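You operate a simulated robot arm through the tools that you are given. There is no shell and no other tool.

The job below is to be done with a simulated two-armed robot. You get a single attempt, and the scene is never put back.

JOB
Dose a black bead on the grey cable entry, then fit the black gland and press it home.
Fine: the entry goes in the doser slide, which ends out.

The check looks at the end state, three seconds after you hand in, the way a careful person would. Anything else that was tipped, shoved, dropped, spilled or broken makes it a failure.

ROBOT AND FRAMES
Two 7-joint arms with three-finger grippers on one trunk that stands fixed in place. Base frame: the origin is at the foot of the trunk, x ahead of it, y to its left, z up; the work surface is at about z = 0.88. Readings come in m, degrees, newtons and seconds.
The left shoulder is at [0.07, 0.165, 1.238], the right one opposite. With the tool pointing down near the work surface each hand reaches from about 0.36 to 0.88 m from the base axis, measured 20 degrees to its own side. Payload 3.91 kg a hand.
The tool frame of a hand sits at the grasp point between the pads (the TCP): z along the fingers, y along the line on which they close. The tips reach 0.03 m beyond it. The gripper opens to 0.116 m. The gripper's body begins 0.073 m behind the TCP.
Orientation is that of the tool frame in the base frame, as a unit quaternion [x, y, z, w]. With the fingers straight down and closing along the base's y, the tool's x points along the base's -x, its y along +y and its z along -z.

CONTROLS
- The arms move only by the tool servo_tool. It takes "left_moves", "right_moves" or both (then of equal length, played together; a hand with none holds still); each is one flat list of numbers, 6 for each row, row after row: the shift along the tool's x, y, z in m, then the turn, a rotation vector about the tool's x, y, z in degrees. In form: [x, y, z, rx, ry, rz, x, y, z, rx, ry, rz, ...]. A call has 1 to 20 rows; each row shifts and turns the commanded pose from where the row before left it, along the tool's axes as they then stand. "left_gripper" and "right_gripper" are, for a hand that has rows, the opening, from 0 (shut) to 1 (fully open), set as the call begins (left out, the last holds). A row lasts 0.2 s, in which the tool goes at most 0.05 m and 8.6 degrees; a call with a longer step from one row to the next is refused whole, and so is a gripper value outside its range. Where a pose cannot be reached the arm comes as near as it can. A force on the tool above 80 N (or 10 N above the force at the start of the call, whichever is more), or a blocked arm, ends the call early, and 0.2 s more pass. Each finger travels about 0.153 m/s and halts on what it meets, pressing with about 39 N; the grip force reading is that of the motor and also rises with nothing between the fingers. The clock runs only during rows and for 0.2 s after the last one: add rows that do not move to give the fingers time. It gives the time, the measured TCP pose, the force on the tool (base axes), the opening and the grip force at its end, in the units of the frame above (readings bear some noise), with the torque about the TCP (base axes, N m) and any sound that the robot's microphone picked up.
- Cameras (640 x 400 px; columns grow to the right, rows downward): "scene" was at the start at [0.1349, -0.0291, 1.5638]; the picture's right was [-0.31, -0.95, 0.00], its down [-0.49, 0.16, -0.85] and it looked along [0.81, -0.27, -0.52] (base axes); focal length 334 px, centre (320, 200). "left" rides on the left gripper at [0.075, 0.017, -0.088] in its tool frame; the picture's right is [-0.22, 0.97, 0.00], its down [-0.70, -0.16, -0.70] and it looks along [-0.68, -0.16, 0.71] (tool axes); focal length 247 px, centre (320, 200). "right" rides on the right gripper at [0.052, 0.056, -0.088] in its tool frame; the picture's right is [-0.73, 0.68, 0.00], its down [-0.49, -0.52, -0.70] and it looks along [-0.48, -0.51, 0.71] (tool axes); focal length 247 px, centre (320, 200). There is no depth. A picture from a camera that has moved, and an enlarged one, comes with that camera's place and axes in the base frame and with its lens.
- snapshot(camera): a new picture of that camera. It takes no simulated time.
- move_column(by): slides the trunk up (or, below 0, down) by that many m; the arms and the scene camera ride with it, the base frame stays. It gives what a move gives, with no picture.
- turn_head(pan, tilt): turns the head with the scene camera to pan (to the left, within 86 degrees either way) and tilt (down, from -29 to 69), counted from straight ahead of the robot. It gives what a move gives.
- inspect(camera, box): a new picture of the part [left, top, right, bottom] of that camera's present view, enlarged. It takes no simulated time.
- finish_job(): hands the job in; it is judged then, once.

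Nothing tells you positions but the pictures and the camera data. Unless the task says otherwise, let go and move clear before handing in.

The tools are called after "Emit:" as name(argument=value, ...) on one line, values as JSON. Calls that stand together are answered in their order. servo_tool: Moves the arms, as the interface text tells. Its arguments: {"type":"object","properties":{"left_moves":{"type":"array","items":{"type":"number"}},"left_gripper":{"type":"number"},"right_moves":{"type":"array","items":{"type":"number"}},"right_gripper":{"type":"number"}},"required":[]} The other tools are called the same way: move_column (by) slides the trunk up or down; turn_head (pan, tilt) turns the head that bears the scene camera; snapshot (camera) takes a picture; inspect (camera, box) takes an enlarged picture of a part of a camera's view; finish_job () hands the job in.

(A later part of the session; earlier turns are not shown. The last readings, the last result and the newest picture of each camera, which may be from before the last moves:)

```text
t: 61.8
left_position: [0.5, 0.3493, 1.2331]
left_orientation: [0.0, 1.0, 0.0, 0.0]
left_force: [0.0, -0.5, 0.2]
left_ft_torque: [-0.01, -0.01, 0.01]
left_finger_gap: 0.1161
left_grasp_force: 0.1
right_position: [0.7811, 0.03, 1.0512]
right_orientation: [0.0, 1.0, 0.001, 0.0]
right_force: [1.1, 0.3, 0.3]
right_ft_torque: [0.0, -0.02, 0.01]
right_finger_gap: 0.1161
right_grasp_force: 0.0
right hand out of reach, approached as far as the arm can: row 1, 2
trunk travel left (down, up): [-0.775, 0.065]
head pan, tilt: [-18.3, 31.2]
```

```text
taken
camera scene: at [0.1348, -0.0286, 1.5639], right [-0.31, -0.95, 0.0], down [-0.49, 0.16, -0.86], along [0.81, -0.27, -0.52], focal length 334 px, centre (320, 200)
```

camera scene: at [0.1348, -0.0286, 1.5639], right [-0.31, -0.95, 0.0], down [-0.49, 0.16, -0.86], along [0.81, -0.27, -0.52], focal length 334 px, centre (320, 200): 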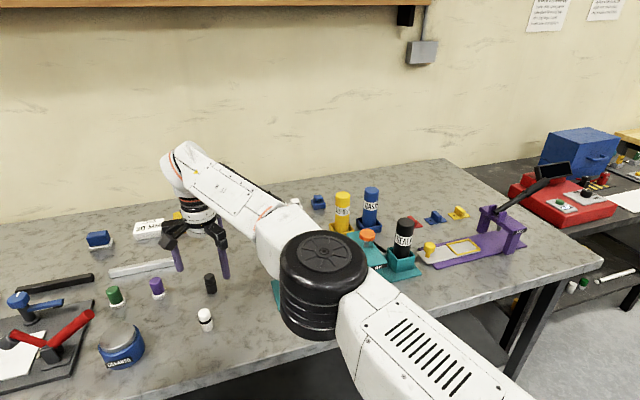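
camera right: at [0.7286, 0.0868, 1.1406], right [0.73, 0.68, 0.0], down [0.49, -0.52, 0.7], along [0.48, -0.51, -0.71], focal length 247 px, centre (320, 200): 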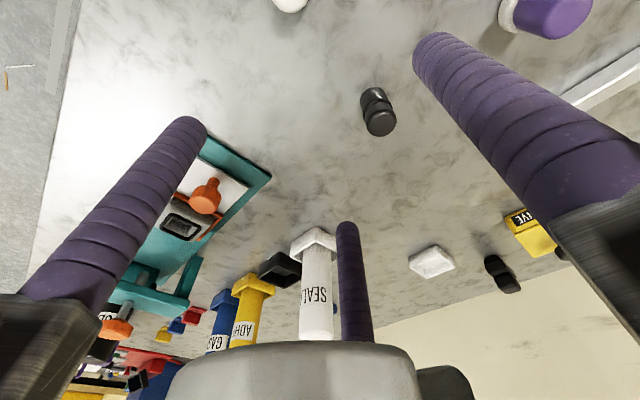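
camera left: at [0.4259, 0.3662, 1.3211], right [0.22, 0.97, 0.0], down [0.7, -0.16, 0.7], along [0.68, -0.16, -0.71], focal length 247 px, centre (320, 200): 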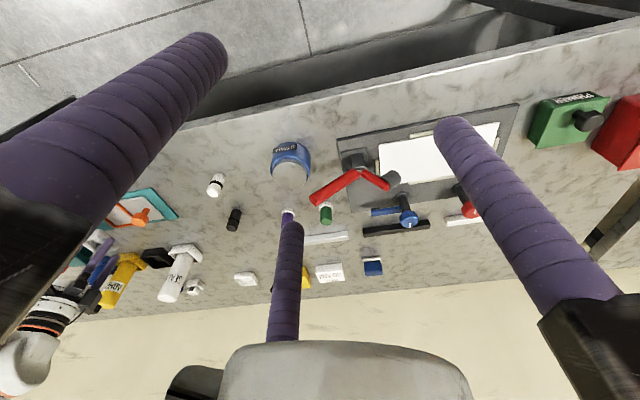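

The right hand can't reach the gland upright (about 6 cm short). The left hand is closer, so the plan is: left hand picks the gland and sets it down nearer, then the right hand fits it. I'll retreat the right arm and bring the left over.

Emit:
servo_tool(right_moves=[0.016, -0.033, -0.01, 0, 0, 0, 0.016, -0.033, -0.01, 0, 0, 0, 0.016, -0.033, -0.01, 0, 0, 0, 0.016, -0.033, -0.01, 0, 0, 0, 0.016, -0.033, -0.01, 0, 0, 0, 0.016, -0.033, -0.01, 0, 0, 0, 0.016, -0.033, -0.01, 0, 0, 0, 0.016, -0.033, -0.01, 0, 0, 0, 0.016, -0.033, -0.01, 0, 0, 0, 0.016, -0.033, -0.01, 0, 0, 0])

Emit:
servo_tool(left_moves=[-0.027, -0.0285, 0.017, 0, 0, 0, -0.027, -0.0285, 0.017, 0, 0, 0, -0.027, -0.0285, 0.017, 0, 0, 0, -0.027, -0.0285, 0.017, 0, 0, 0, -0.027, -0.0285, 0.017, 0, 0, 0, -0.027, -0.0285, 0.017, 0, 0, 0, -0.027, -0.0285, 0.017, 0, 0, 0, -0.027, -0.0285, 0.017, 0, 0, 0, -0.027, -0.0285, 0.017, 0, 0, 0, -0.027, -0.0285, 0.017, 0, 0, 0, 0, 0, 0, 0, 0, 0], left_gripper=0.7)

Emit:
snapshot(camera="left")

Emit:
snapshot(camera="scene")

```text
t: 64.0
left_position: [0.4991, 0.3487, 1.2315]
left_orientation: [0.0, 1.0, 0.002, 0.002]
left_force: [0.0, -1.0, -0.3]
left_ft_torque: [0.01, -0.03, 0.01]
left_finger_gap: 0.1157
left_grasp_force: 0.1
right_position: [0.6212, -0.302, 1.1529]
right_orientation: [-0.001, 1.0, 0.001, -0.001]
right_force: [0.0, 0.2, 0.0]
right_ft_torque: [0.02, -0.01, -0.05]
right_finger_gap: 0.1159
right_grasp_force: 0.0
trunk travel left (down, up): [-0.775, 0.065]
head pan, tilt: [-18.3, 31.2]
```

```text
t: 66.4
left_position: [0.7697, 0.0648, 1.0629]
left_orientation: [0.0, 1.0, -0.001, 0.002]
left_force: [-0.5, 0.4, 0.4]
left_ft_torque: [-0.02, 0.0, 0.0]
left_finger_gap: 0.0813
left_grasp_force: 0.0
right_position: [0.6209, -0.2993, 1.1545]
right_orientation: [-0.001, 1.0, 0.0, 0.0]
right_force: [0.4, 0.1, 0.2]
right_ft_torque: [0.0, -0.01, -0.04]
right_finger_gap: 0.1162
right_grasp_force: 0.0
trunk travel left (down, up): [-0.775, 0.065]
head pan, tilt: [-18.3, 31.2]
```

```text
taken
camera left: at [0.6947, 0.082, 1.1514], right [0.22, 0.97, 0.0], down [0.7, -0.16, 0.7], along [0.68, -0.16, -0.71], focal length 247 px, centre (320, 200)
```

left: 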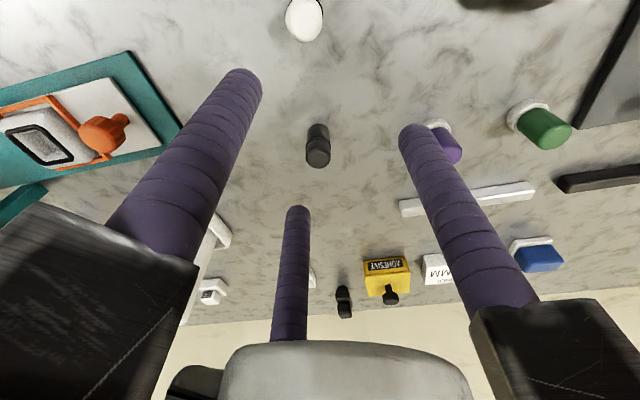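

```text
taken
camera scene: at [0.1337, -0.0283, 1.5641], right [-0.31, -0.95, 0.0], down [-0.49, 0.16, -0.86], along [0.81, -0.27, -0.52], focal length 334 px, centre (320, 200)
```

scene: 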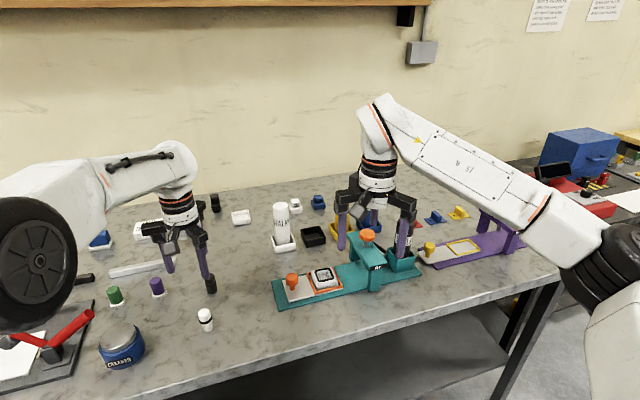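

Emit:
servo_tool(left_moves=[-0.02, -0.009, 0, 0, 0, 0, -0.02, -0.009, 0, 0, 0, 0, -0.02, 0, 0, 0, 0, 0, 0, 0, 0, 0, 0, 0])

```text
t: 67.4
left_position: [0.8076, 0.0506, 1.0608]
left_orientation: [-0.001, 1.0, 0.0, 0.0]
left_force: [-0.2, 0.3, -0.9]
left_ft_torque: [0.02, 0.0, -0.01]
left_finger_gap: 0.0811
left_grasp_force: 0.1
left hand out of reach, approached as far as the arm can: row 2, 3
right_position: [0.6229, -0.3019, 1.1523]
right_orientation: [0.0, 1.0, 0.0, 0.0]
right_force: [-1.1, 0.3, 0.6]
right_ft_torque: [0.02, 0.0, 0.0]
right_finger_gap: 0.1162
right_grasp_force: 0.0
trunk travel left (down, up): [-0.775, 0.065]
head pan, tilt: [-18.3, 31.2]
```

The left hand is about 3 cm short when upright. I'll tilt it about 12° so the fingers lean outward, and test again in the air.

Emit:
servo_tool(left_moves=[0, 0, 0, 0, -6, 0, 0, 0, 0, 0, -6, 0, 0, 0, 0, 0, 0, 0])

Emit:
servo_tool(left_moves=[-0.0147, -0.002, 0.0031, 0, 0, 0, -0.0147, -0.002, 0.0031, 0, 0, 0, 0, 0, 0, 0, 0, 0])

Emit:
snapshot(camera="left")

Emit:
inspect(camera="scene", box=[130, 170, 260, 310])

```text
t: 68.2
left_position: [0.8074, 0.0529, 1.0606]
left_orientation: [0.0, 0.994, 0.0, 0.105]
left_force: [0.2, -0.6, -0.6]
left_ft_torque: [0.0, 0.04, -0.01]
left_finger_gap: 0.0808
left_grasp_force: 0.1
right_position: [0.6238, -0.3, 1.1527]
right_orientation: [0.001, 1.0, -0.001, -0.001]
right_force: [-0.2, 0.7, -0.2]
right_ft_torque: [-0.03, 0.04, 0.02]
right_finger_gap: 0.1162
right_grasp_force: 0.1
trunk travel left (down, up): [-0.775, 0.065]
head pan, tilt: [-18.3, 31.2]
```

```text
t: 69.0
left_position: [0.8364, 0.0488, 1.0629]
left_orientation: [0.0, 0.994, 0.0, 0.106]
left_force: [-0.5, 0.0, 1.0]
left_ft_torque: [0.02, 0.03, -0.01]
left_finger_gap: 0.081
left_grasp_force: 0.1
right_position: [0.6215, -0.3008, 1.155]
right_orientation: [0.001, 1.0, 0.001, 0.0]
right_force: [-0.3, -0.8, -0.9]
right_ft_torque: [0.02, -0.05, 0.02]
right_finger_gap: 0.1161
right_grasp_force: 0.0
trunk travel left (down, up): [-0.775, 0.065]
head pan, tilt: [-18.3, 31.2]
```

```text
taken
camera left: at [0.7453, 0.0657, 1.1331], right [0.22, 0.97, 0.05], down [0.53, -0.16, 0.83], along [0.82, -0.16, -0.56], focal length 247 px, centre (320, 200)
```

left: 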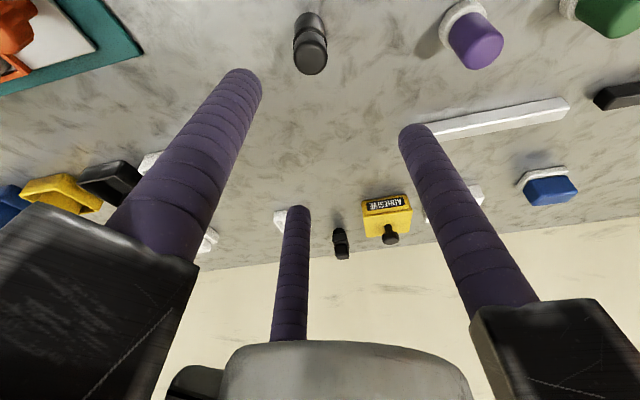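

```text
2.86 times, centred on (195, 240) of scene
camera zoom: at [0.1336, -0.0292, 1.5641], right [-0.31, -0.95, 0.0], down [-0.49, 0.16, -0.86], along [0.81, -0.27, -0.52], focal length 953 px, centre (677, 86)
```

zoom: 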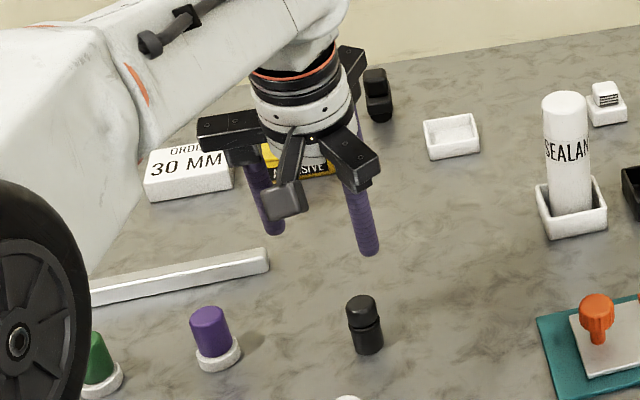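

With the tilt, the left hand reaches over the gland. I'll lower it straight down around the gland, in two stages with a check.

Emit:
servo_tool(left_moves=[0.0073, 0, 0.0342, 0, 0, 0, 0.0073, -0.001, 0.0342, 0, 0, 0, 0, 0, 0, 0, 0, 0])

Emit:
inspect(camera="scene", box=[150, 200, 260, 310])

Emit:
snapshot(camera="left")

Emit:
snapshot(camera="right")

```text
t: 69.8
left_position: [0.8357, 0.0471, 0.9924]
left_orientation: [0.0, 0.994, -0.001, 0.106]
left_force: [0.2, 1.0, 0.4]
left_ft_torque: [-0.03, -0.01, -0.01]
left_finger_gap: 0.0813
left_grasp_force: 0.0
right_position: [0.621, -0.3008, 1.1543]
right_orientation: [0.0, 1.0, 0.0, 0.0]
right_force: [0.0, 0.0, 0.1]
right_ft_torque: [0.03, -0.04, 0.03]
right_finger_gap: 0.1159
right_grasp_force: 0.1
trunk travel left (down, up): [-0.775, 0.065]
head pan, tilt: [-18.3, 31.2]
```

```text
3.64 times, centred on (205, 255) of scene
camera zoom: at [0.1344, -0.0291, 1.564], right [-0.31, -0.95, 0.0], down [-0.49, 0.16, -0.86], along [0.81, -0.27, -0.52], focal length 1213 px, centre (738, 0)
```

zoom: 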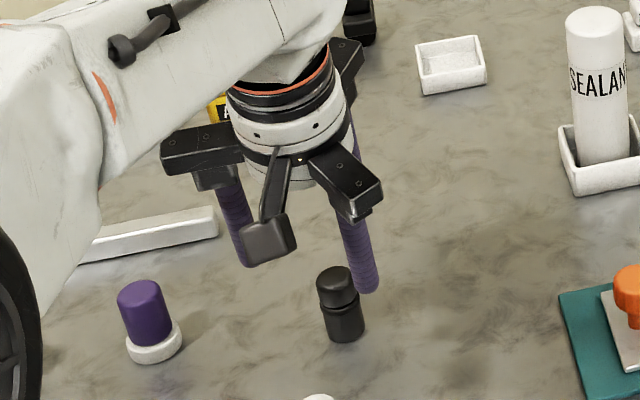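

```text
taken
camera left: at [0.7453, 0.0633, 1.0635], right [0.22, 0.97, 0.05], down [0.53, -0.16, 0.83], along [0.82, -0.16, -0.56], focal length 247 px, centre (320, 200)
```

left: 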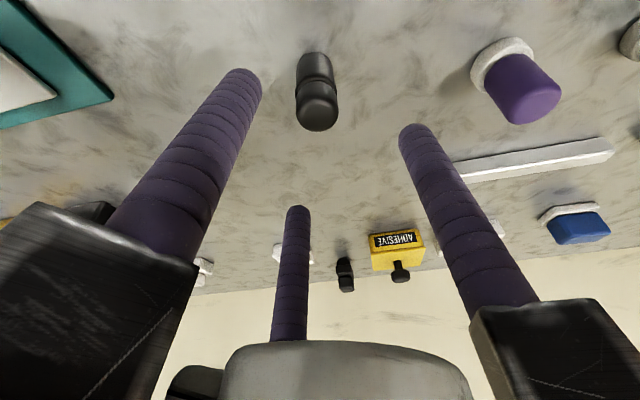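

```text
taken
camera right: at [0.5689, -0.2448, 1.243], right [0.73, 0.68, 0.0], down [0.49, -0.52, 0.7], along [0.48, -0.51, -0.71], focal length 247 px, centre (320, 200)
```

right: 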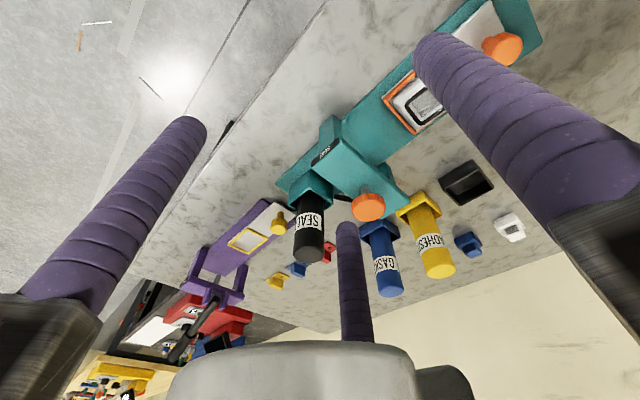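

Emit:
servo_tool(left_moves=[0.0046, 0, 0.0335, 0, 0, 0, 0.0046, 0, 0.0335, 0, 0, 0, 0, 0, 0, 0, 0, 0])

Emit:
inspect(camera="scene", box=[160, 220, 260, 310])

Emit:
snapshot(camera="left")

```text
t: 70.6
left_position: [0.8409, 0.0474, 0.9246]
left_orientation: [-0.001, 0.994, 0.0, 0.105]
left_force: [-0.3, 0.3, 0.2]
left_ft_torque: [-0.03, -0.03, 0.05]
left_finger_gap: 0.0813
left_grasp_force: 0.0
right_position: [0.6213, -0.3015, 1.1536]
right_orientation: [0.0, 1.0, 0.001, 0.0]
right_force: [-0.3, -0.3, 0.1]
right_ft_torque: [-0.01, -0.03, 0.02]
right_finger_gap: 0.116
right_grasp_force: 0.1
trunk travel left (down, up): [-0.775, 0.065]
head pan, tilt: [-18.3, 31.2]
```

```text
4.44 times, centred on (210, 265) of scene
camera zoom: at [0.134, -0.0292, 1.564], right [-0.31, -0.95, 0.0], down [-0.49, 0.16, -0.86], along [0.81, -0.27, -0.52], focal length 1482 px, centre (809, -89)
```

zoom: 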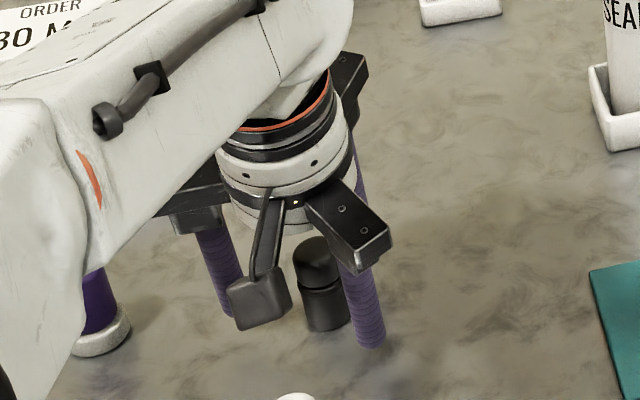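

```text
taken
camera left: at [0.7496, 0.0639, 0.9961], right [0.22, 0.97, 0.05], down [0.53, -0.16, 0.83], along [0.82, -0.16, -0.56], focal length 247 px, centre (320, 200)
```

left: 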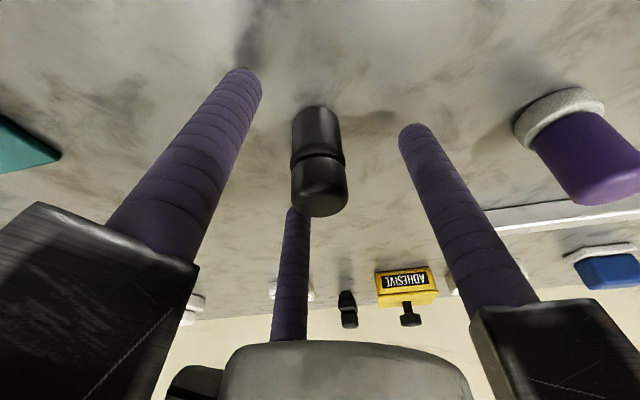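

The gland stands between the three fingers. I'll close gently in two steps.

Emit:
servo_tool(left_moves=[0, 0, 0, 0, 0, 0, 0, 0, 0, 0, 0, 0], left_gripper=0.36)

Emit:
snapshot(camera="left")

Emit:
servo_tool(left_moves=[0, 0, 0, 0, 0, 0, 0, 0, 0, 0, 0, 0], left_gripper=0.15)

Emit:
snapshot(camera="left")

Emit:
inspect(camera="scene", box=[160, 220, 260, 310])

```text
t: 71.2
left_position: [0.841, 0.0467, 0.9238]
left_orientation: [0.0, 0.995, 0.0, 0.104]
left_force: [0.1, -0.7, 0.2]
left_ft_torque: [0.01, -0.01, -0.04]
left_finger_gap: 0.0419
left_grasp_force: 0.1
right_position: [0.6211, -0.3013, 1.1539]
right_orientation: [0.001, 1.0, 0.0, 0.0]
right_force: [-0.3, -0.4, -0.1]
right_ft_torque: [0.02, 0.02, 0.03]
right_finger_gap: 0.1158
right_grasp_force: 0.1
trunk travel left (down, up): [-0.775, 0.065]
head pan, tilt: [-18.3, 31.2]
```

```text
taken
camera left: at [0.7498, 0.064, 0.9957], right [0.22, 0.97, 0.05], down [0.54, -0.16, 0.83], along [0.82, -0.16, -0.56], focal length 247 px, centre (320, 200)
```

left: 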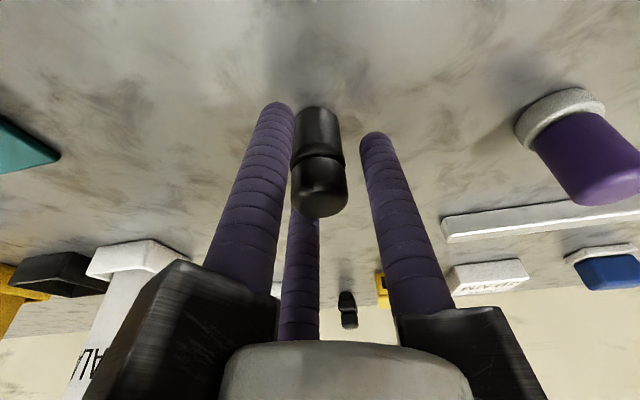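

```text
t: 71.8
left_position: [0.8403, 0.0469, 0.9249]
left_orientation: [0.0, 0.994, 0.0, 0.105]
left_force: [-0.2, 0.9, 0.6]
left_ft_torque: [-0.01, 0.01, 0.01]
left_finger_gap: 0.0267
left_grasp_force: 39.6
right_position: [0.6218, -0.3007, 1.1548]
right_orientation: [0.0, 1.0, 0.0, 0.0]
right_force: [0.6, -0.8, 0.8]
right_ft_torque: [-0.03, -0.02, 0.02]
right_finger_gap: 0.1162
right_grasp_force: 0.0
trunk travel left (down, up): [-0.775, 0.065]
head pan, tilt: [-18.3, 31.2]
```

```text
taken
camera left: at [0.75, 0.0641, 0.9957], right [0.22, 0.97, 0.05], down [0.54, -0.16, 0.83], along [0.82, -0.16, -0.56], focal length 247 px, centre (320, 200)
```

left: 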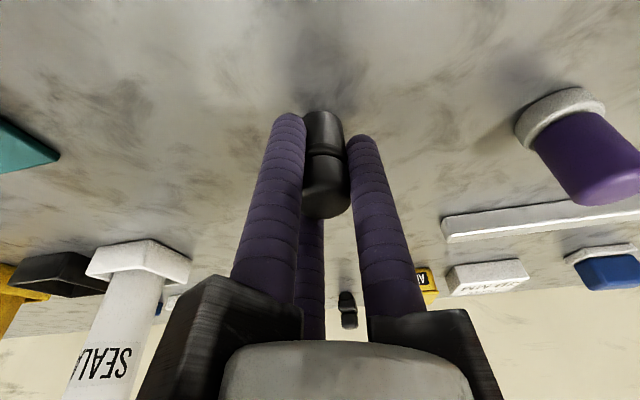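

```text
4.44 times, centred on (210, 265) of scene
camera zoom: at [0.1349, -0.0291, 1.5639], right [-0.31, -0.95, 0.0], down [-0.49, 0.16, -0.86], along [0.81, -0.27, -0.52], focal length 1482 px, centre (809, -89)
```

zoom: 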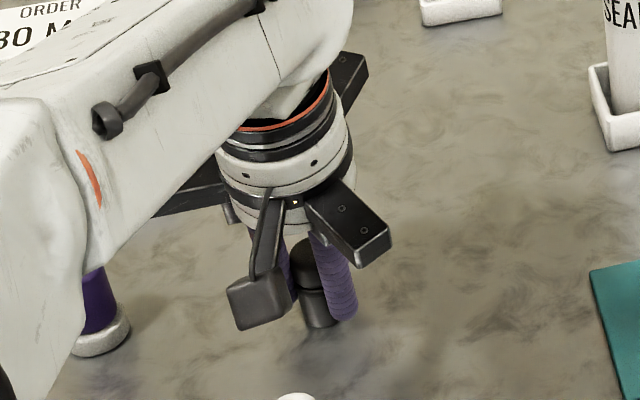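

The gland is held (gap 0.0267). I'll lift it 6 cm and look at how it sits in the hand.

Emit:
servo_tool(left_moves=[-0.001, 0, -0.0049, 0, 0, 0, -0.0052, 0, -0.0244, 0, 0, 0, -0.0062, 0, -0.0293, 0, 0, 0, 0, 0, 0, 0, 0, 0])

Emit:
snapshot(camera="left")

Emit:
inspect(camera="scene", box=[160, 200, 260, 290])

```text
t: 72.8
left_position: [0.8392, 0.0475, 0.9832]
left_orientation: [0.0, 0.995, 0.0, 0.105]
left_force: [-0.2, -0.2, -0.8]
left_ft_torque: [0.01, 0.01, 0.02]
left_finger_gap: 0.0269
left_grasp_force: 38.8
right_position: [0.6223, -0.3019, 1.1527]
right_orientation: [0.0, 1.0, 0.001, -0.001]
right_force: [0.6, -0.5, -0.5]
right_ft_torque: [-0.03, 0.02, 0.01]
right_finger_gap: 0.1162
right_grasp_force: 0.0
trunk travel left (down, up): [-0.775, 0.065]
head pan, tilt: [-18.3, 31.2]
```

```text
taken
camera left: at [0.7496, 0.0637, 1.056], right [0.22, 0.97, 0.05], down [0.54, -0.16, 0.83], along [0.82, -0.16, -0.56], focal length 247 px, centre (320, 200)
```

left: 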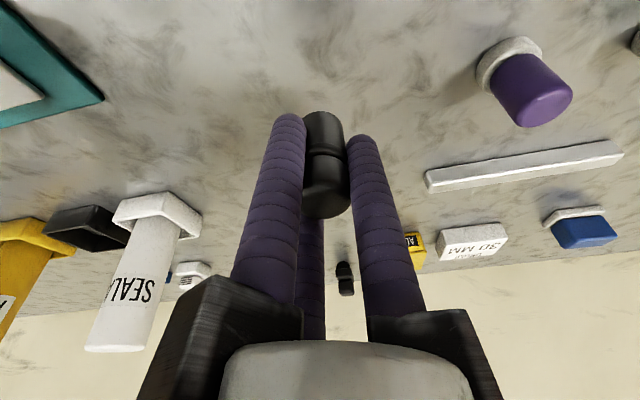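

```text
4.44 times, centred on (210, 245) of scene
camera zoom: at [0.1359, -0.029, 1.5638], right [-0.31, -0.95, 0.0], down [-0.49, 0.16, -0.85], along [0.81, -0.27, -0.52], focal length 1482 px, centre (809, 0)
```

zoom: 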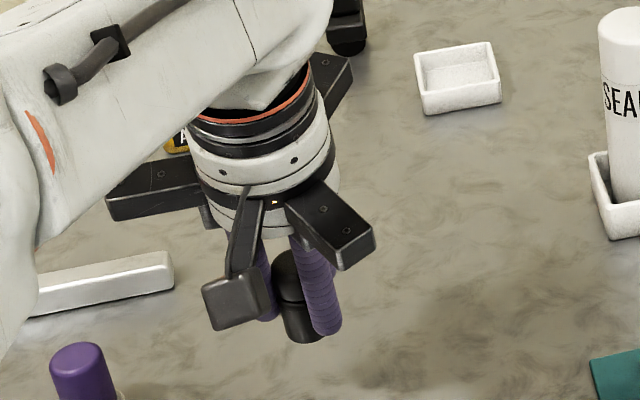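

Held firmly and still upright in the world frame, so I can set it down with the same tilt. I'll carry it to an open spot near (0.70, -0.04).

Emit:
servo_tool(left_moves=[0.0335, -0.0219, -0.0097, 0, 0, 0, 0.0335, -0.0219, -0.0097, 0, 0, 0, 0.0335, -0.0219, -0.0097, 0, 0, 0, 0.0335, -0.0219, -0.0097, 0, 0, 0, 0, 0, 0, 0, 0, 0])

Emit:
inspect(camera="scene", box=[180, 200, 320, 340])

Emit:
snapshot(camera="left")

Emit:
snapshot(camera="right")

```text
t: 74.0
left_position: [0.7087, -0.027, 0.9848]
left_orientation: [-0.016, 0.995, -0.005, 0.094]
left_force: [0.0, -0.6, -0.5]
left_ft_torque: [-0.01, 0.04, 0.0]
left_finger_gap: 0.0265
left_grasp_force: 38.9
right_position: [0.6232, -0.3014, 1.1529]
right_orientation: [0.0, 1.0, 0.0, -0.001]
right_force: [0.4, 0.2, -0.4]
right_ft_torque: [0.0, 0.02, 0.02]
right_finger_gap: 0.1159
right_grasp_force: 0.0
trunk travel left (down, up): [-0.775, 0.065]
head pan, tilt: [-18.3, 31.2]
```

```text
2.86 times, centred on (250, 270) of scene
camera zoom: at [0.1356, -0.0291, 1.5638], right [-0.31, -0.95, 0.0], down [-0.49, 0.16, -0.85], along [0.81, -0.27, -0.52], focal length 953 px, centre (520, 0)
```

zoom: 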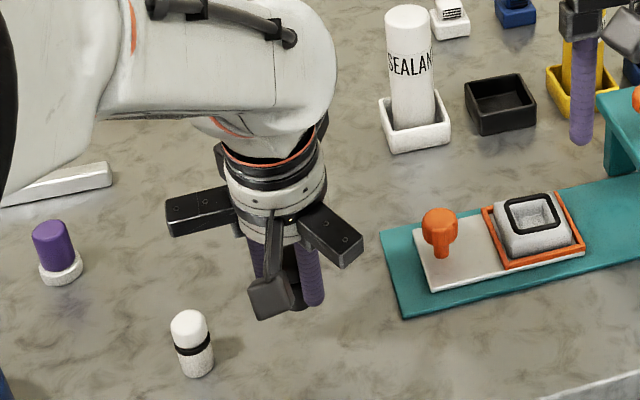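

```text
taken
camera left: at [0.6175, -0.0116, 1.0579], right [0.19, 0.98, 0.03], down [0.56, -0.13, 0.82], along [0.81, -0.14, -0.57], focal length 247 px, centre (320, 200)
```

left: 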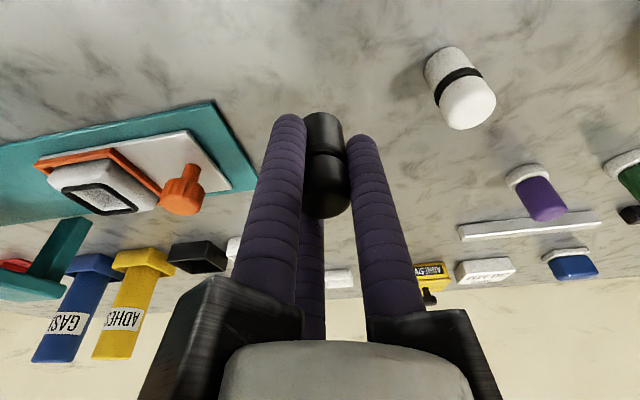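

```text
taken
camera right: at [0.5699, -0.2446, 1.2424], right [0.73, 0.68, 0.0], down [0.49, -0.52, 0.7], along [0.48, -0.51, -0.71], focal length 247 px, centre (320, 200)
```

right: 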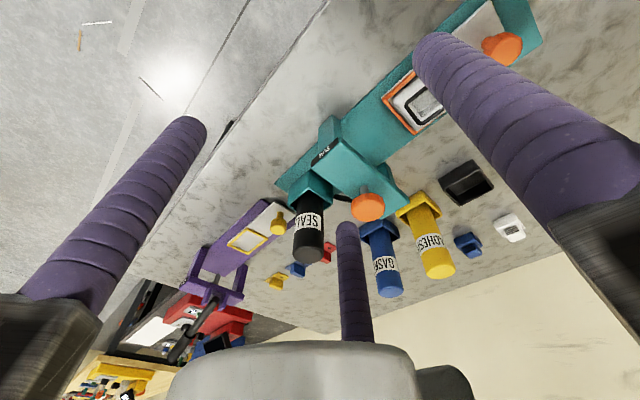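

Emit:
servo_tool(left_moves=[0, 0, 0, 0, 0, 0, 0, 0, 0, 0, 0, 0])

```text
t: 74.6
left_position: [0.7083, -0.0295, 0.9894]
left_orientation: [-0.016, 0.995, -0.007, 0.098]
left_force: [-1.0, -0.3, -0.9]
left_ft_torque: [-0.03, -0.02, -0.01]
left_finger_gap: 0.0266
left_grasp_force: 38.8
right_position: [0.6221, -0.3008, 1.1538]
right_orientation: [0.0, 1.0, 0.0, 0.0]
right_force: [0.0, 0.4, -0.5]
right_ft_torque: [0.0, -0.07, -0.03]
right_finger_gap: 0.1163
right_grasp_force: 0.1
trunk travel left (down, up): [-0.775, 0.065]
head pan, tilt: [-18.3, 31.2]
```

Emit:
servo_tool(left_moves=[0, 0.008, 0, 0, 0, 0, 0, 0.008, 0, 0, 0, 0, 0, 0, 0, 0, 0, 0])

Emit:
inspect(camera="scene", box=[210, 250, 290, 330])

```text
t: 75.4
left_position: [0.7049, -0.018, 0.9894]
left_orientation: [-0.009, 0.995, -0.004, 0.099]
left_force: [0.7, 0.7, -0.4]
left_ft_torque: [0.02, 0.02, 0.0]
left_finger_gap: 0.0265
left_grasp_force: 39.3
right_position: [0.6219, -0.3017, 1.1549]
right_orientation: [0.0, 1.0, 0.0, 0.0]
right_force: [0.4, 0.8, -0.1]
right_ft_torque: [0.02, 0.0, -0.02]
right_finger_gap: 0.116
right_grasp_force: 0.1
trunk travel left (down, up): [-0.775, 0.065]
head pan, tilt: [-18.3, 31.2]
```

```text
5.00 times, centred on (250, 290) of scene
camera zoom: at [0.1351, -0.0293, 1.5639], right [-0.31, -0.95, 0.0], down [-0.49, 0.16, -0.86], along [0.81, -0.27, -0.52], focal length 1667 px, centre (670, -250)
```

zoom: 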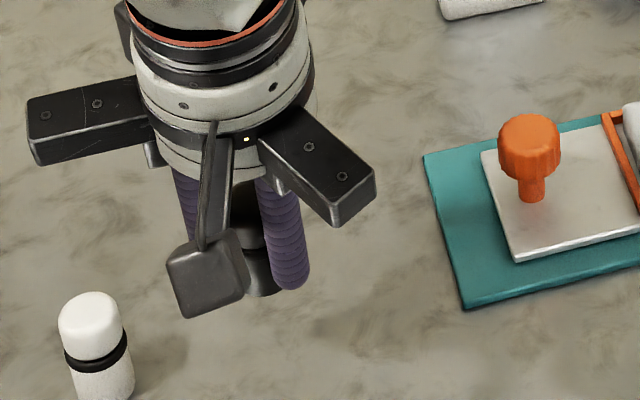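

Emit:
servo_tool(left_moves=[0.0036, 0, 0.017, 0, 0, 0, 0.0036, 0, 0.017, 0, 0, 0, 0.0036, 0, 0.017, 0, 0, 0, 0, 0, 0, 0, 0, 0])

Emit:
inspect(camera="scene", box=[210, 260, 290, 340])

```text
t: 76.4
left_position: [0.7062, -0.0169, 0.9467]
left_orientation: [-0.009, 0.994, -0.007, 0.105]
left_force: [-0.1, -0.6, -0.8]
left_ft_torque: [-0.01, -0.01, 0.0]
left_finger_gap: 0.0263
left_grasp_force: 38.9
right_position: [0.6217, -0.3019, 1.1542]
right_orientation: [0.0, 1.0, 0.0, 0.0]
right_force: [-0.2, -0.7, 0.6]
right_ft_torque: [-0.03, -0.02, -0.02]
right_finger_gap: 0.116
right_grasp_force: 0.1
trunk travel left (down, up): [-0.775, 0.065]
head pan, tilt: [-18.3, 31.2]
```

```text
5.00 times, centred on (250, 300) of scene
camera zoom: at [0.1346, -0.0291, 1.5639], right [-0.31, -0.95, 0.0], down [-0.49, 0.16, -0.86], along [0.81, -0.27, -0.52], focal length 1667 px, centre (670, -300)
```

zoom: 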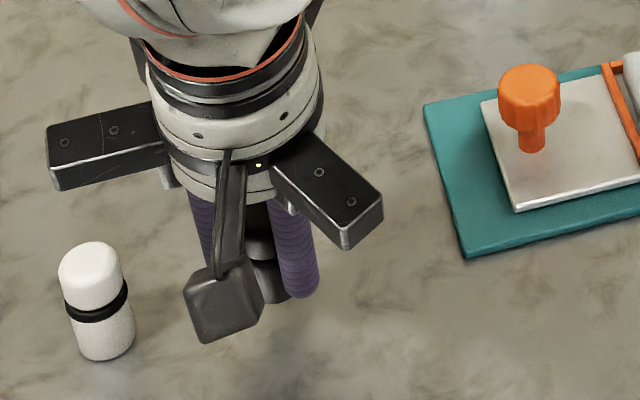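

Emit:
servo_tool(left_moves=[0.0025, 0, 0.0118, 0, 0, 0, 0.001, 0, 0.0049, 0, 0, 0, 0, 0, 0, 0, 0, 0])

Emit:
servo_tool(left_moves=[0.0006, 0, 0.0029, 0, 0, 0, 0, 0, 0, 0, 0, 0])

Emit:
inspect(camera="scene", box=[210, 260, 290, 340])

```text
t: 77.2
left_position: [0.7065, -0.0189, 0.9265]
left_orientation: [-0.008, 0.995, -0.004, 0.104]
left_force: [-0.3, 0.3, 0.0]
left_ft_torque: [0.02, 0.02, -0.03]
left_finger_gap: 0.0261
left_grasp_force: 39.2
right_position: [0.6224, -0.3013, 1.1534]
right_orientation: [0.0, 1.0, 0.001, 0.0]
right_force: [0.6, 0.4, 0.3]
right_ft_torque: [-0.01, 0.01, -0.03]
right_finger_gap: 0.116
right_grasp_force: 0.1
trunk travel left (down, up): [-0.775, 0.065]
head pan, tilt: [-18.3, 31.2]
```

```text
t: 77.8
left_position: [0.7047, -0.0192, 0.925]
left_orientation: [-0.007, 0.994, -0.003, 0.106]
left_force: [0.8, -0.6, 3.0]
left_ft_torque: [-0.04, 0.02, -0.01]
left_finger_gap: 0.0266
left_grasp_force: 38.8
right_position: [0.6211, -0.3006, 1.1546]
right_orientation: [0.0, 1.0, 0.0, -0.001]
right_force: [-1.0, -0.3, -0.6]
right_ft_torque: [0.02, 0.0, 0.03]
right_finger_gap: 0.1159
right_grasp_force: 0.0
trunk travel left (down, up): [-0.775, 0.065]
head pan, tilt: [-18.3, 31.2]
```

```text
5.00 times, centred on (250, 300) of scene
camera zoom: at [0.1345, -0.0293, 1.564], right [-0.31, -0.95, 0.0], down [-0.49, 0.16, -0.86], along [0.81, -0.27, -0.52], focal length 1667 px, centre (670, -300)
```

zoom: 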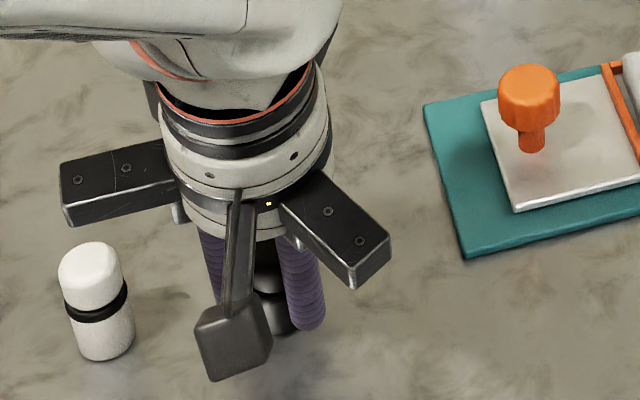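

The gland is standing on the table at about (0.705, -0.019). I'll open, rise straight up, and check it stays standing.

Emit:
servo_tool(left_moves=[0, 0, 0, 0, 0, 0, 0, 0, 0, 0, 0, 0, 0, 0, 0, 0, 0, 0], left_gripper=0.55)

Emit:
snapshot(camera="left")

Emit:
servo_tool(left_moves=[-0.0021, 0, -0.0098, 0, 0, 0, -0.0042, 0, -0.0195, 0, 0, 0, -0.0084, 0, -0.039, 0, 0, 0, -0.0084, 0, -0.039, 0, 0, 0, 0, 0, 0, 0, 0, 0])

Emit:
inspect(camera="scene", box=[190, 230, 310, 340])

Emit:
snapshot(camera="left")

```text
t: 78.6
left_position: [0.7052, -0.0191, 0.923]
left_orientation: [-0.008, 0.995, -0.003, 0.103]
left_force: [0.3, 0.9, -0.2]
left_ft_torque: [-0.01, -0.01, -0.02]
left_finger_gap: 0.0634
left_grasp_force: 0.1
right_position: [0.6216, -0.3015, 1.1534]
right_orientation: [-0.001, 1.0, 0.001, 0.0]
right_force: [0.0, 0.2, 0.3]
right_ft_torque: [0.01, -0.02, -0.02]
right_finger_gap: 0.1159
right_grasp_force: 0.1
trunk travel left (down, up): [-0.775, 0.065]
head pan, tilt: [-18.3, 31.2]
```

```text
taken
camera left: at [0.614, -0.0022, 0.9944], right [0.21, 0.98, 0.04], down [0.54, -0.15, 0.83], along [0.82, -0.15, -0.56], focal length 247 px, centre (320, 200)
```

left: 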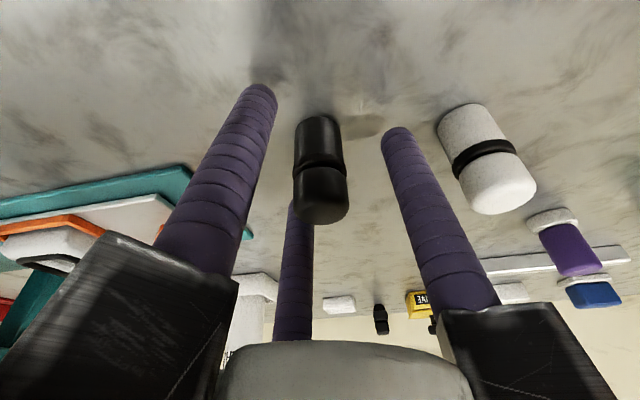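

```text
t: 79.8
left_position: [0.7032, -0.0173, 1.0226]
left_orientation: [-0.01, 0.995, -0.004, 0.097]
left_force: [0.4, 0.5, 0.5]
left_ft_torque: [-0.04, 0.0, 0.0]
left_finger_gap: 0.0638
left_grasp_force: 0.0
right_position: [0.6223, -0.302, 1.1541]
right_orientation: [-0.001, 1.0, 0.0, 0.0]
right_force: [0.3, 0.8, -0.1]
right_ft_torque: [0.03, 0.01, -0.03]
right_finger_gap: 0.1158
right_grasp_force: 0.1
trunk travel left (down, up): [-0.775, 0.065]
head pan, tilt: [-18.3, 31.2]
```

```text
3.64 times, centred on (250, 285) of scene
camera zoom: at [0.1356, -0.0294, 1.5638], right [-0.31, -0.95, 0.0], down [-0.49, 0.16, -0.85], along [0.81, -0.27, -0.52], focal length 1213 px, centre (574, -109)
```

zoom: 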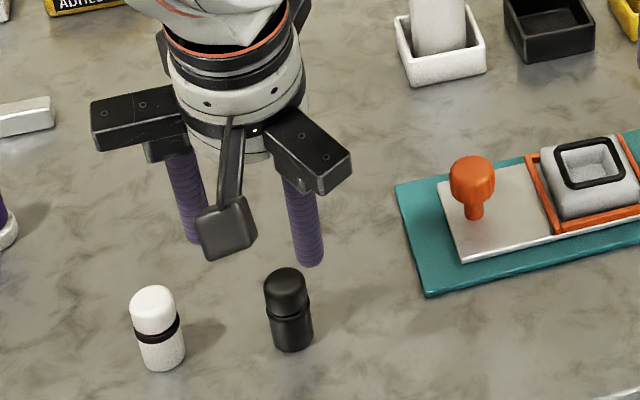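

```text
taken
camera left: at [0.6125, -0.0008, 1.0951], right [0.2, 0.98, 0.03], down [0.55, -0.14, 0.82], along [0.81, -0.15, -0.57], focal length 247 px, centre (320, 200)
```

left: 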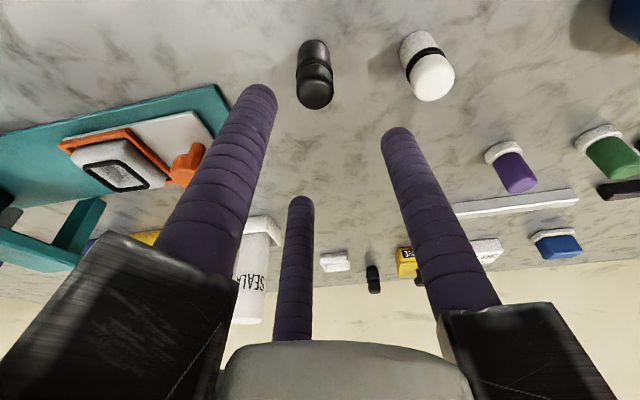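

The gland stands upright. I'll retreat the left arm to its parking place.

Emit:
servo_tool(left_moves=[-0.0083, 0, -0.0391, 0, 0, 0, -0.0083, 0, -0.0391, 0, 0, 0, 0, 0.02, 0, 0, 6, 0, 0, 0.02, 0, 0, 6, 0, 0.022, 0.034, -0.012, 0, 0, 0, 0.022, 0.034, -0.012, 0, 0, 0, 0.022, 0.034, -0.012, 0, 0, 0, 0.022, 0.034, -0.012, 0, 0, 0, 0.022, 0.034, -0.012, 0, 0, 0, 0.022, 0.034, -0.012, 0, 0, 0, 0.022, 0.034, -0.012, 0, 0, 0, 0.022, 0.034, -0.012, 0, 0, 0, 0.022, 0.034, -0.012, 0, 0, 0, 0, 0, 0, 0, 0, 0])

Emit:
snapshot(camera="scene")

Emit:
inspect(camera="scene", box=[190, 260, 290, 340])

```text
t: 82.8
left_position: [0.5058, 0.3212, 1.2201]
left_orientation: [0.0, 1.0, -0.001, 0.0]
left_force: [0.3, 0.0, -0.6]
left_ft_torque: [-0.03, -0.04, 0.02]
left_finger_gap: 0.0638
left_grasp_force: 0.0
right_position: [0.6223, -0.3011, 1.1533]
right_orientation: [0.0, 1.0, 0.0, 0.0]
right_force: [0.2, -0.2, -0.3]
right_ft_torque: [0.02, 0.01, -0.02]
right_finger_gap: 0.1159
right_grasp_force: 0.1
trunk travel left (down, up): [-0.775, 0.065]
head pan, tilt: [-18.3, 31.2]
```

```text
taken
camera scene: at [0.1353, -0.0289, 1.5639], right [-0.31, -0.95, 0.0], down [-0.49, 0.16, -0.86], along [0.81, -0.27, -0.52], focal length 334 px, centre (320, 200)
```

scene: 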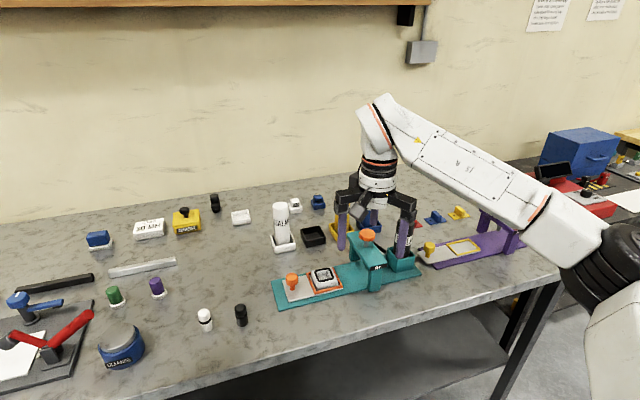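

```text
5.00 times, centred on (240, 300) of scene
camera zoom: at [0.1353, -0.0289, 1.5639], right [-0.31, -0.95, 0.0], down [-0.49, 0.16, -0.86], along [0.81, -0.27, -0.52], focal length 1667 px, centre (720, -300)
```

zoom: 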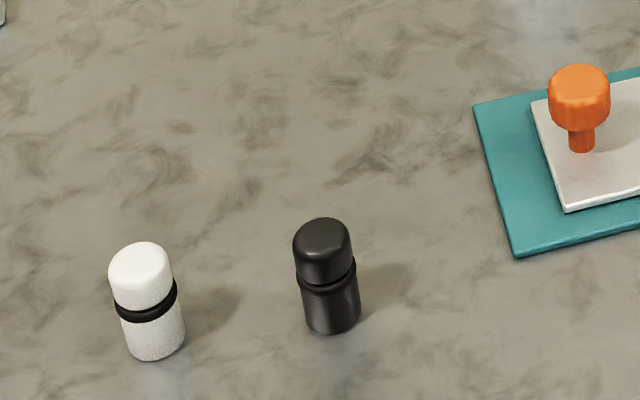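

The gland is upright at about (0.711, -0.019). Now the right hand goes above it, gripper half open.

Emit:
servo_tool(right_moves=[-0.0127, 0.0403, 0.0, 0, 0, 0, -0.0127, 0.0403, 0.0, 0, 0, 0, -0.0127, 0.0403, 0.01, 0, 0, 0, -0.0127, 0.0403, 0.01, 0, 0, 0, -0.0127, 0.0403, 0.02, 0, 0, 0, -0.0127, 0.0403, 0.02, 0, 0, 0, -0.0127, 0.0403, 0.02, 0, 0, 0, 0, 0, 0.02, 0, 0, 0, 0, 0, 0, 0, 0, 0], right_gripper=0.5)

Emit:
snapshot(camera="right")

Emit:
inspect(camera="scene", box=[190, 230, 310, 340])

```text
t: 84.8
left_position: [0.505, 0.3206, 1.2207]
left_orientation: [-0.001, 1.0, -0.001, -0.001]
left_force: [0.0, -0.5, -0.1]
left_ft_torque: [-0.01, 0.02, 0.0]
left_finger_gap: 0.0636
left_grasp_force: 0.0
right_position: [0.7104, -0.0176, 1.0507]
right_orientation: [0.0, 1.0, 0.0, 0.0]
right_force: [0.1, -0.1, 0.7]
right_ft_torque: [0.01, -0.03, -0.01]
right_finger_gap: 0.058
right_grasp_force: 0.1
trunk travel left (down, up): [-0.775, 0.065]
head pan, tilt: [-18.3, 31.2]
```

```text
taken
camera right: at [0.6588, 0.0394, 1.1401], right [0.73, 0.68, 0.0], down [0.49, -0.52, 0.7], along [0.48, -0.51, -0.71], focal length 247 px, centre (320, 200)
```

right: 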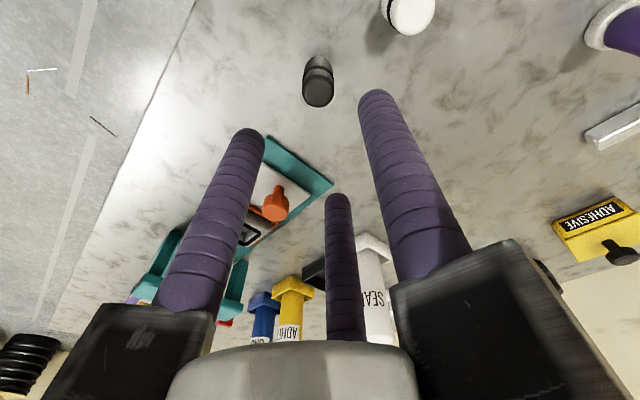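

```text
3.64 times, centred on (250, 285) of scene
camera zoom: at [0.1346, -0.029, 1.5639], right [-0.31, -0.95, 0.0], down [-0.49, 0.16, -0.86], along [0.81, -0.27, -0.52], focal length 1213 px, centre (574, -109)
```

zoom: 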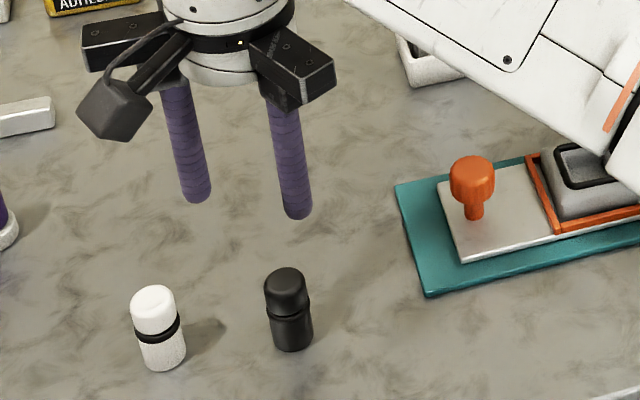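

The gland's top is right on the tool axis. I'll descend around its head.

Emit:
servo_tool(right_moves=[0, 0, 0.03, 0, 0, 0, 0, 0, 0.03, 0, 0, 0, 0, 0, 0.03, 0, 0, 0, 0, 0, 0.0245, 0, 0, 0, 0, 0, 0, 0, 0, 0])

Emit:
snapshot(camera="right")

Emit:
inspect(camera="scene", box=[200, 260, 280, 335])

```text
t: 86.0
left_position: [0.5065, 0.3215, 1.221]
left_orientation: [0.0, 1.0, 0.0, 0.0]
left_force: [-0.5, 0.5, 0.3]
left_ft_torque: [-0.01, -0.03, 0.02]
left_finger_gap: 0.0639
left_grasp_force: 0.1
right_position: [0.7113, -0.0184, 0.9364]
right_orientation: [0.0, 1.0, -0.001, 0.0]
right_force: [0.6, -0.6, 0.6]
right_ft_torque: [-0.04, -0.02, -0.01]
right_finger_gap: 0.0579
right_grasp_force: 0.1
trunk travel left (down, up): [-0.775, 0.065]
head pan, tilt: [-18.3, 31.2]
```

```text
taken
camera right: at [0.659, 0.0388, 1.0255], right [0.73, 0.68, 0.0], down [0.49, -0.52, 0.7], along [0.48, -0.51, -0.71], focal length 247 px, centre (320, 200)
```

right: 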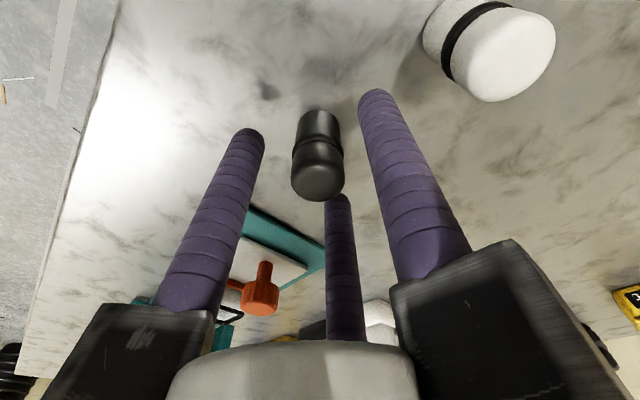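

```text
5.33 times, centred on (240, 298) of scene
camera zoom: at [0.1346, -0.0288, 1.5639], right [-0.31, -0.95, 0.0], down [-0.49, 0.16, -0.86], along [0.81, -0.27, -0.52], focal length 1778 px, centre (747, -320)
```

zoom: 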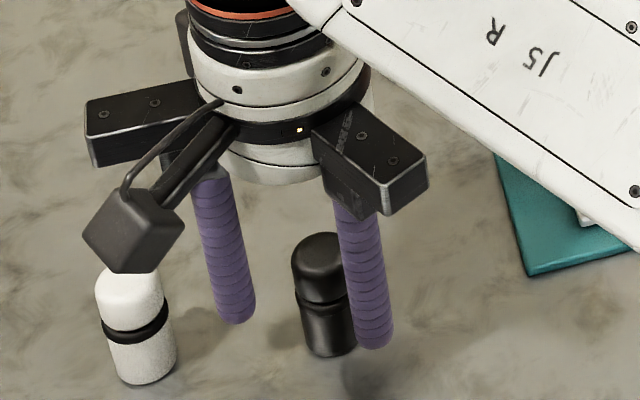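

Emit:
servo_tool(right_moves=[0, 0, 0, 0, 0, 0, 0, 0, 0, 0, 0, 0], right_gripper=0.32)

Emit:
servo_tool(right_moves=[0, 0, 0, 0, 0, 0, 0, 0, 0, 0, 0, 0], right_gripper=0.15)

Emit:
snapshot(camera="right")

Emit:
inspect(camera="scene", box=[200, 260, 280, 335])

```text
t: 86.6
left_position: [0.5065, 0.3213, 1.2202]
left_orientation: [0.001, 1.0, 0.0, 0.0]
left_force: [0.9, -1.2, 0.5]
left_ft_torque: [-0.01, 0.01, -0.01]
left_finger_gap: 0.064
left_grasp_force: 0.1
right_position: [0.7111, -0.0173, 0.9369]
right_orientation: [0.0, 1.0, 0.0, -0.001]
right_force: [-1.0, 0.3, 0.0]
right_ft_torque: [0.03, 0.01, -0.01]
right_finger_gap: 0.037
right_grasp_force: 0.0
trunk travel left (down, up): [-0.775, 0.065]
head pan, tilt: [-18.3, 31.2]
```

```text
t: 87.2
left_position: [0.5059, 0.3209, 1.219]
left_orientation: [0.0, 1.0, 0.0, 0.0]
left_force: [-0.3, 0.1, -0.4]
left_ft_torque: [0.01, -0.02, -0.02]
left_finger_gap: 0.0636
left_grasp_force: 0.1
right_position: [0.7109, -0.0179, 0.9368]
right_orientation: [-0.001, 1.0, 0.0, 0.0]
right_force: [0.3, -0.1, 0.5]
right_ft_torque: [0.02, -0.01, 0.01]
right_finger_gap: 0.0248
right_grasp_force: 38.7
trunk travel left (down, up): [-0.775, 0.065]
head pan, tilt: [-18.3, 31.2]
```

```text
taken
camera right: at [0.6591, 0.0389, 1.0257], right [0.73, 0.68, 0.0], down [0.49, -0.52, 0.7], along [0.48, -0.51, -0.71], focal length 247 px, centre (320, 200)
```

right: 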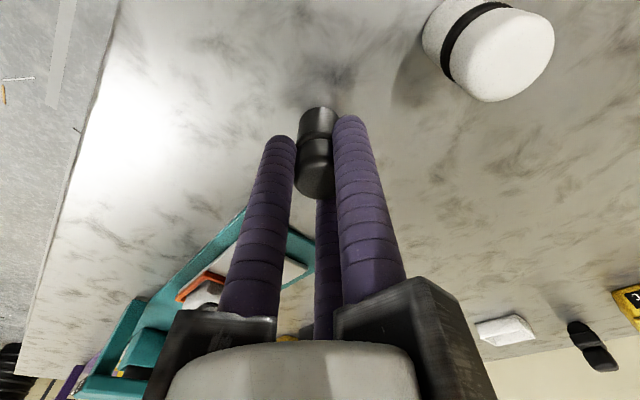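

```text
5.33 times, centred on (240, 298) of scene
camera zoom: at [0.1349, -0.0288, 1.5639], right [-0.31, -0.95, 0.0], down [-0.49, 0.16, -0.86], along [0.81, -0.27, -0.52], focal length 1778 px, centre (747, -320)
```

zoom: 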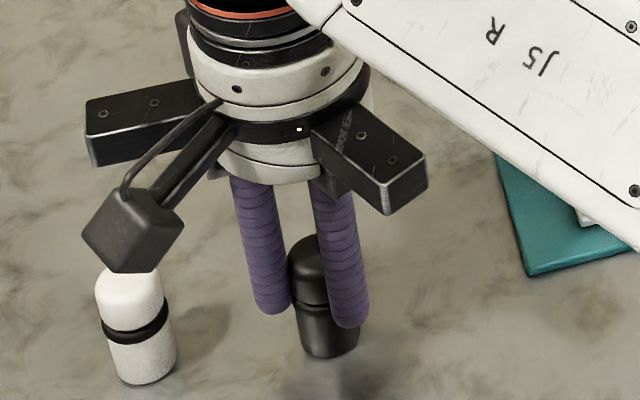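

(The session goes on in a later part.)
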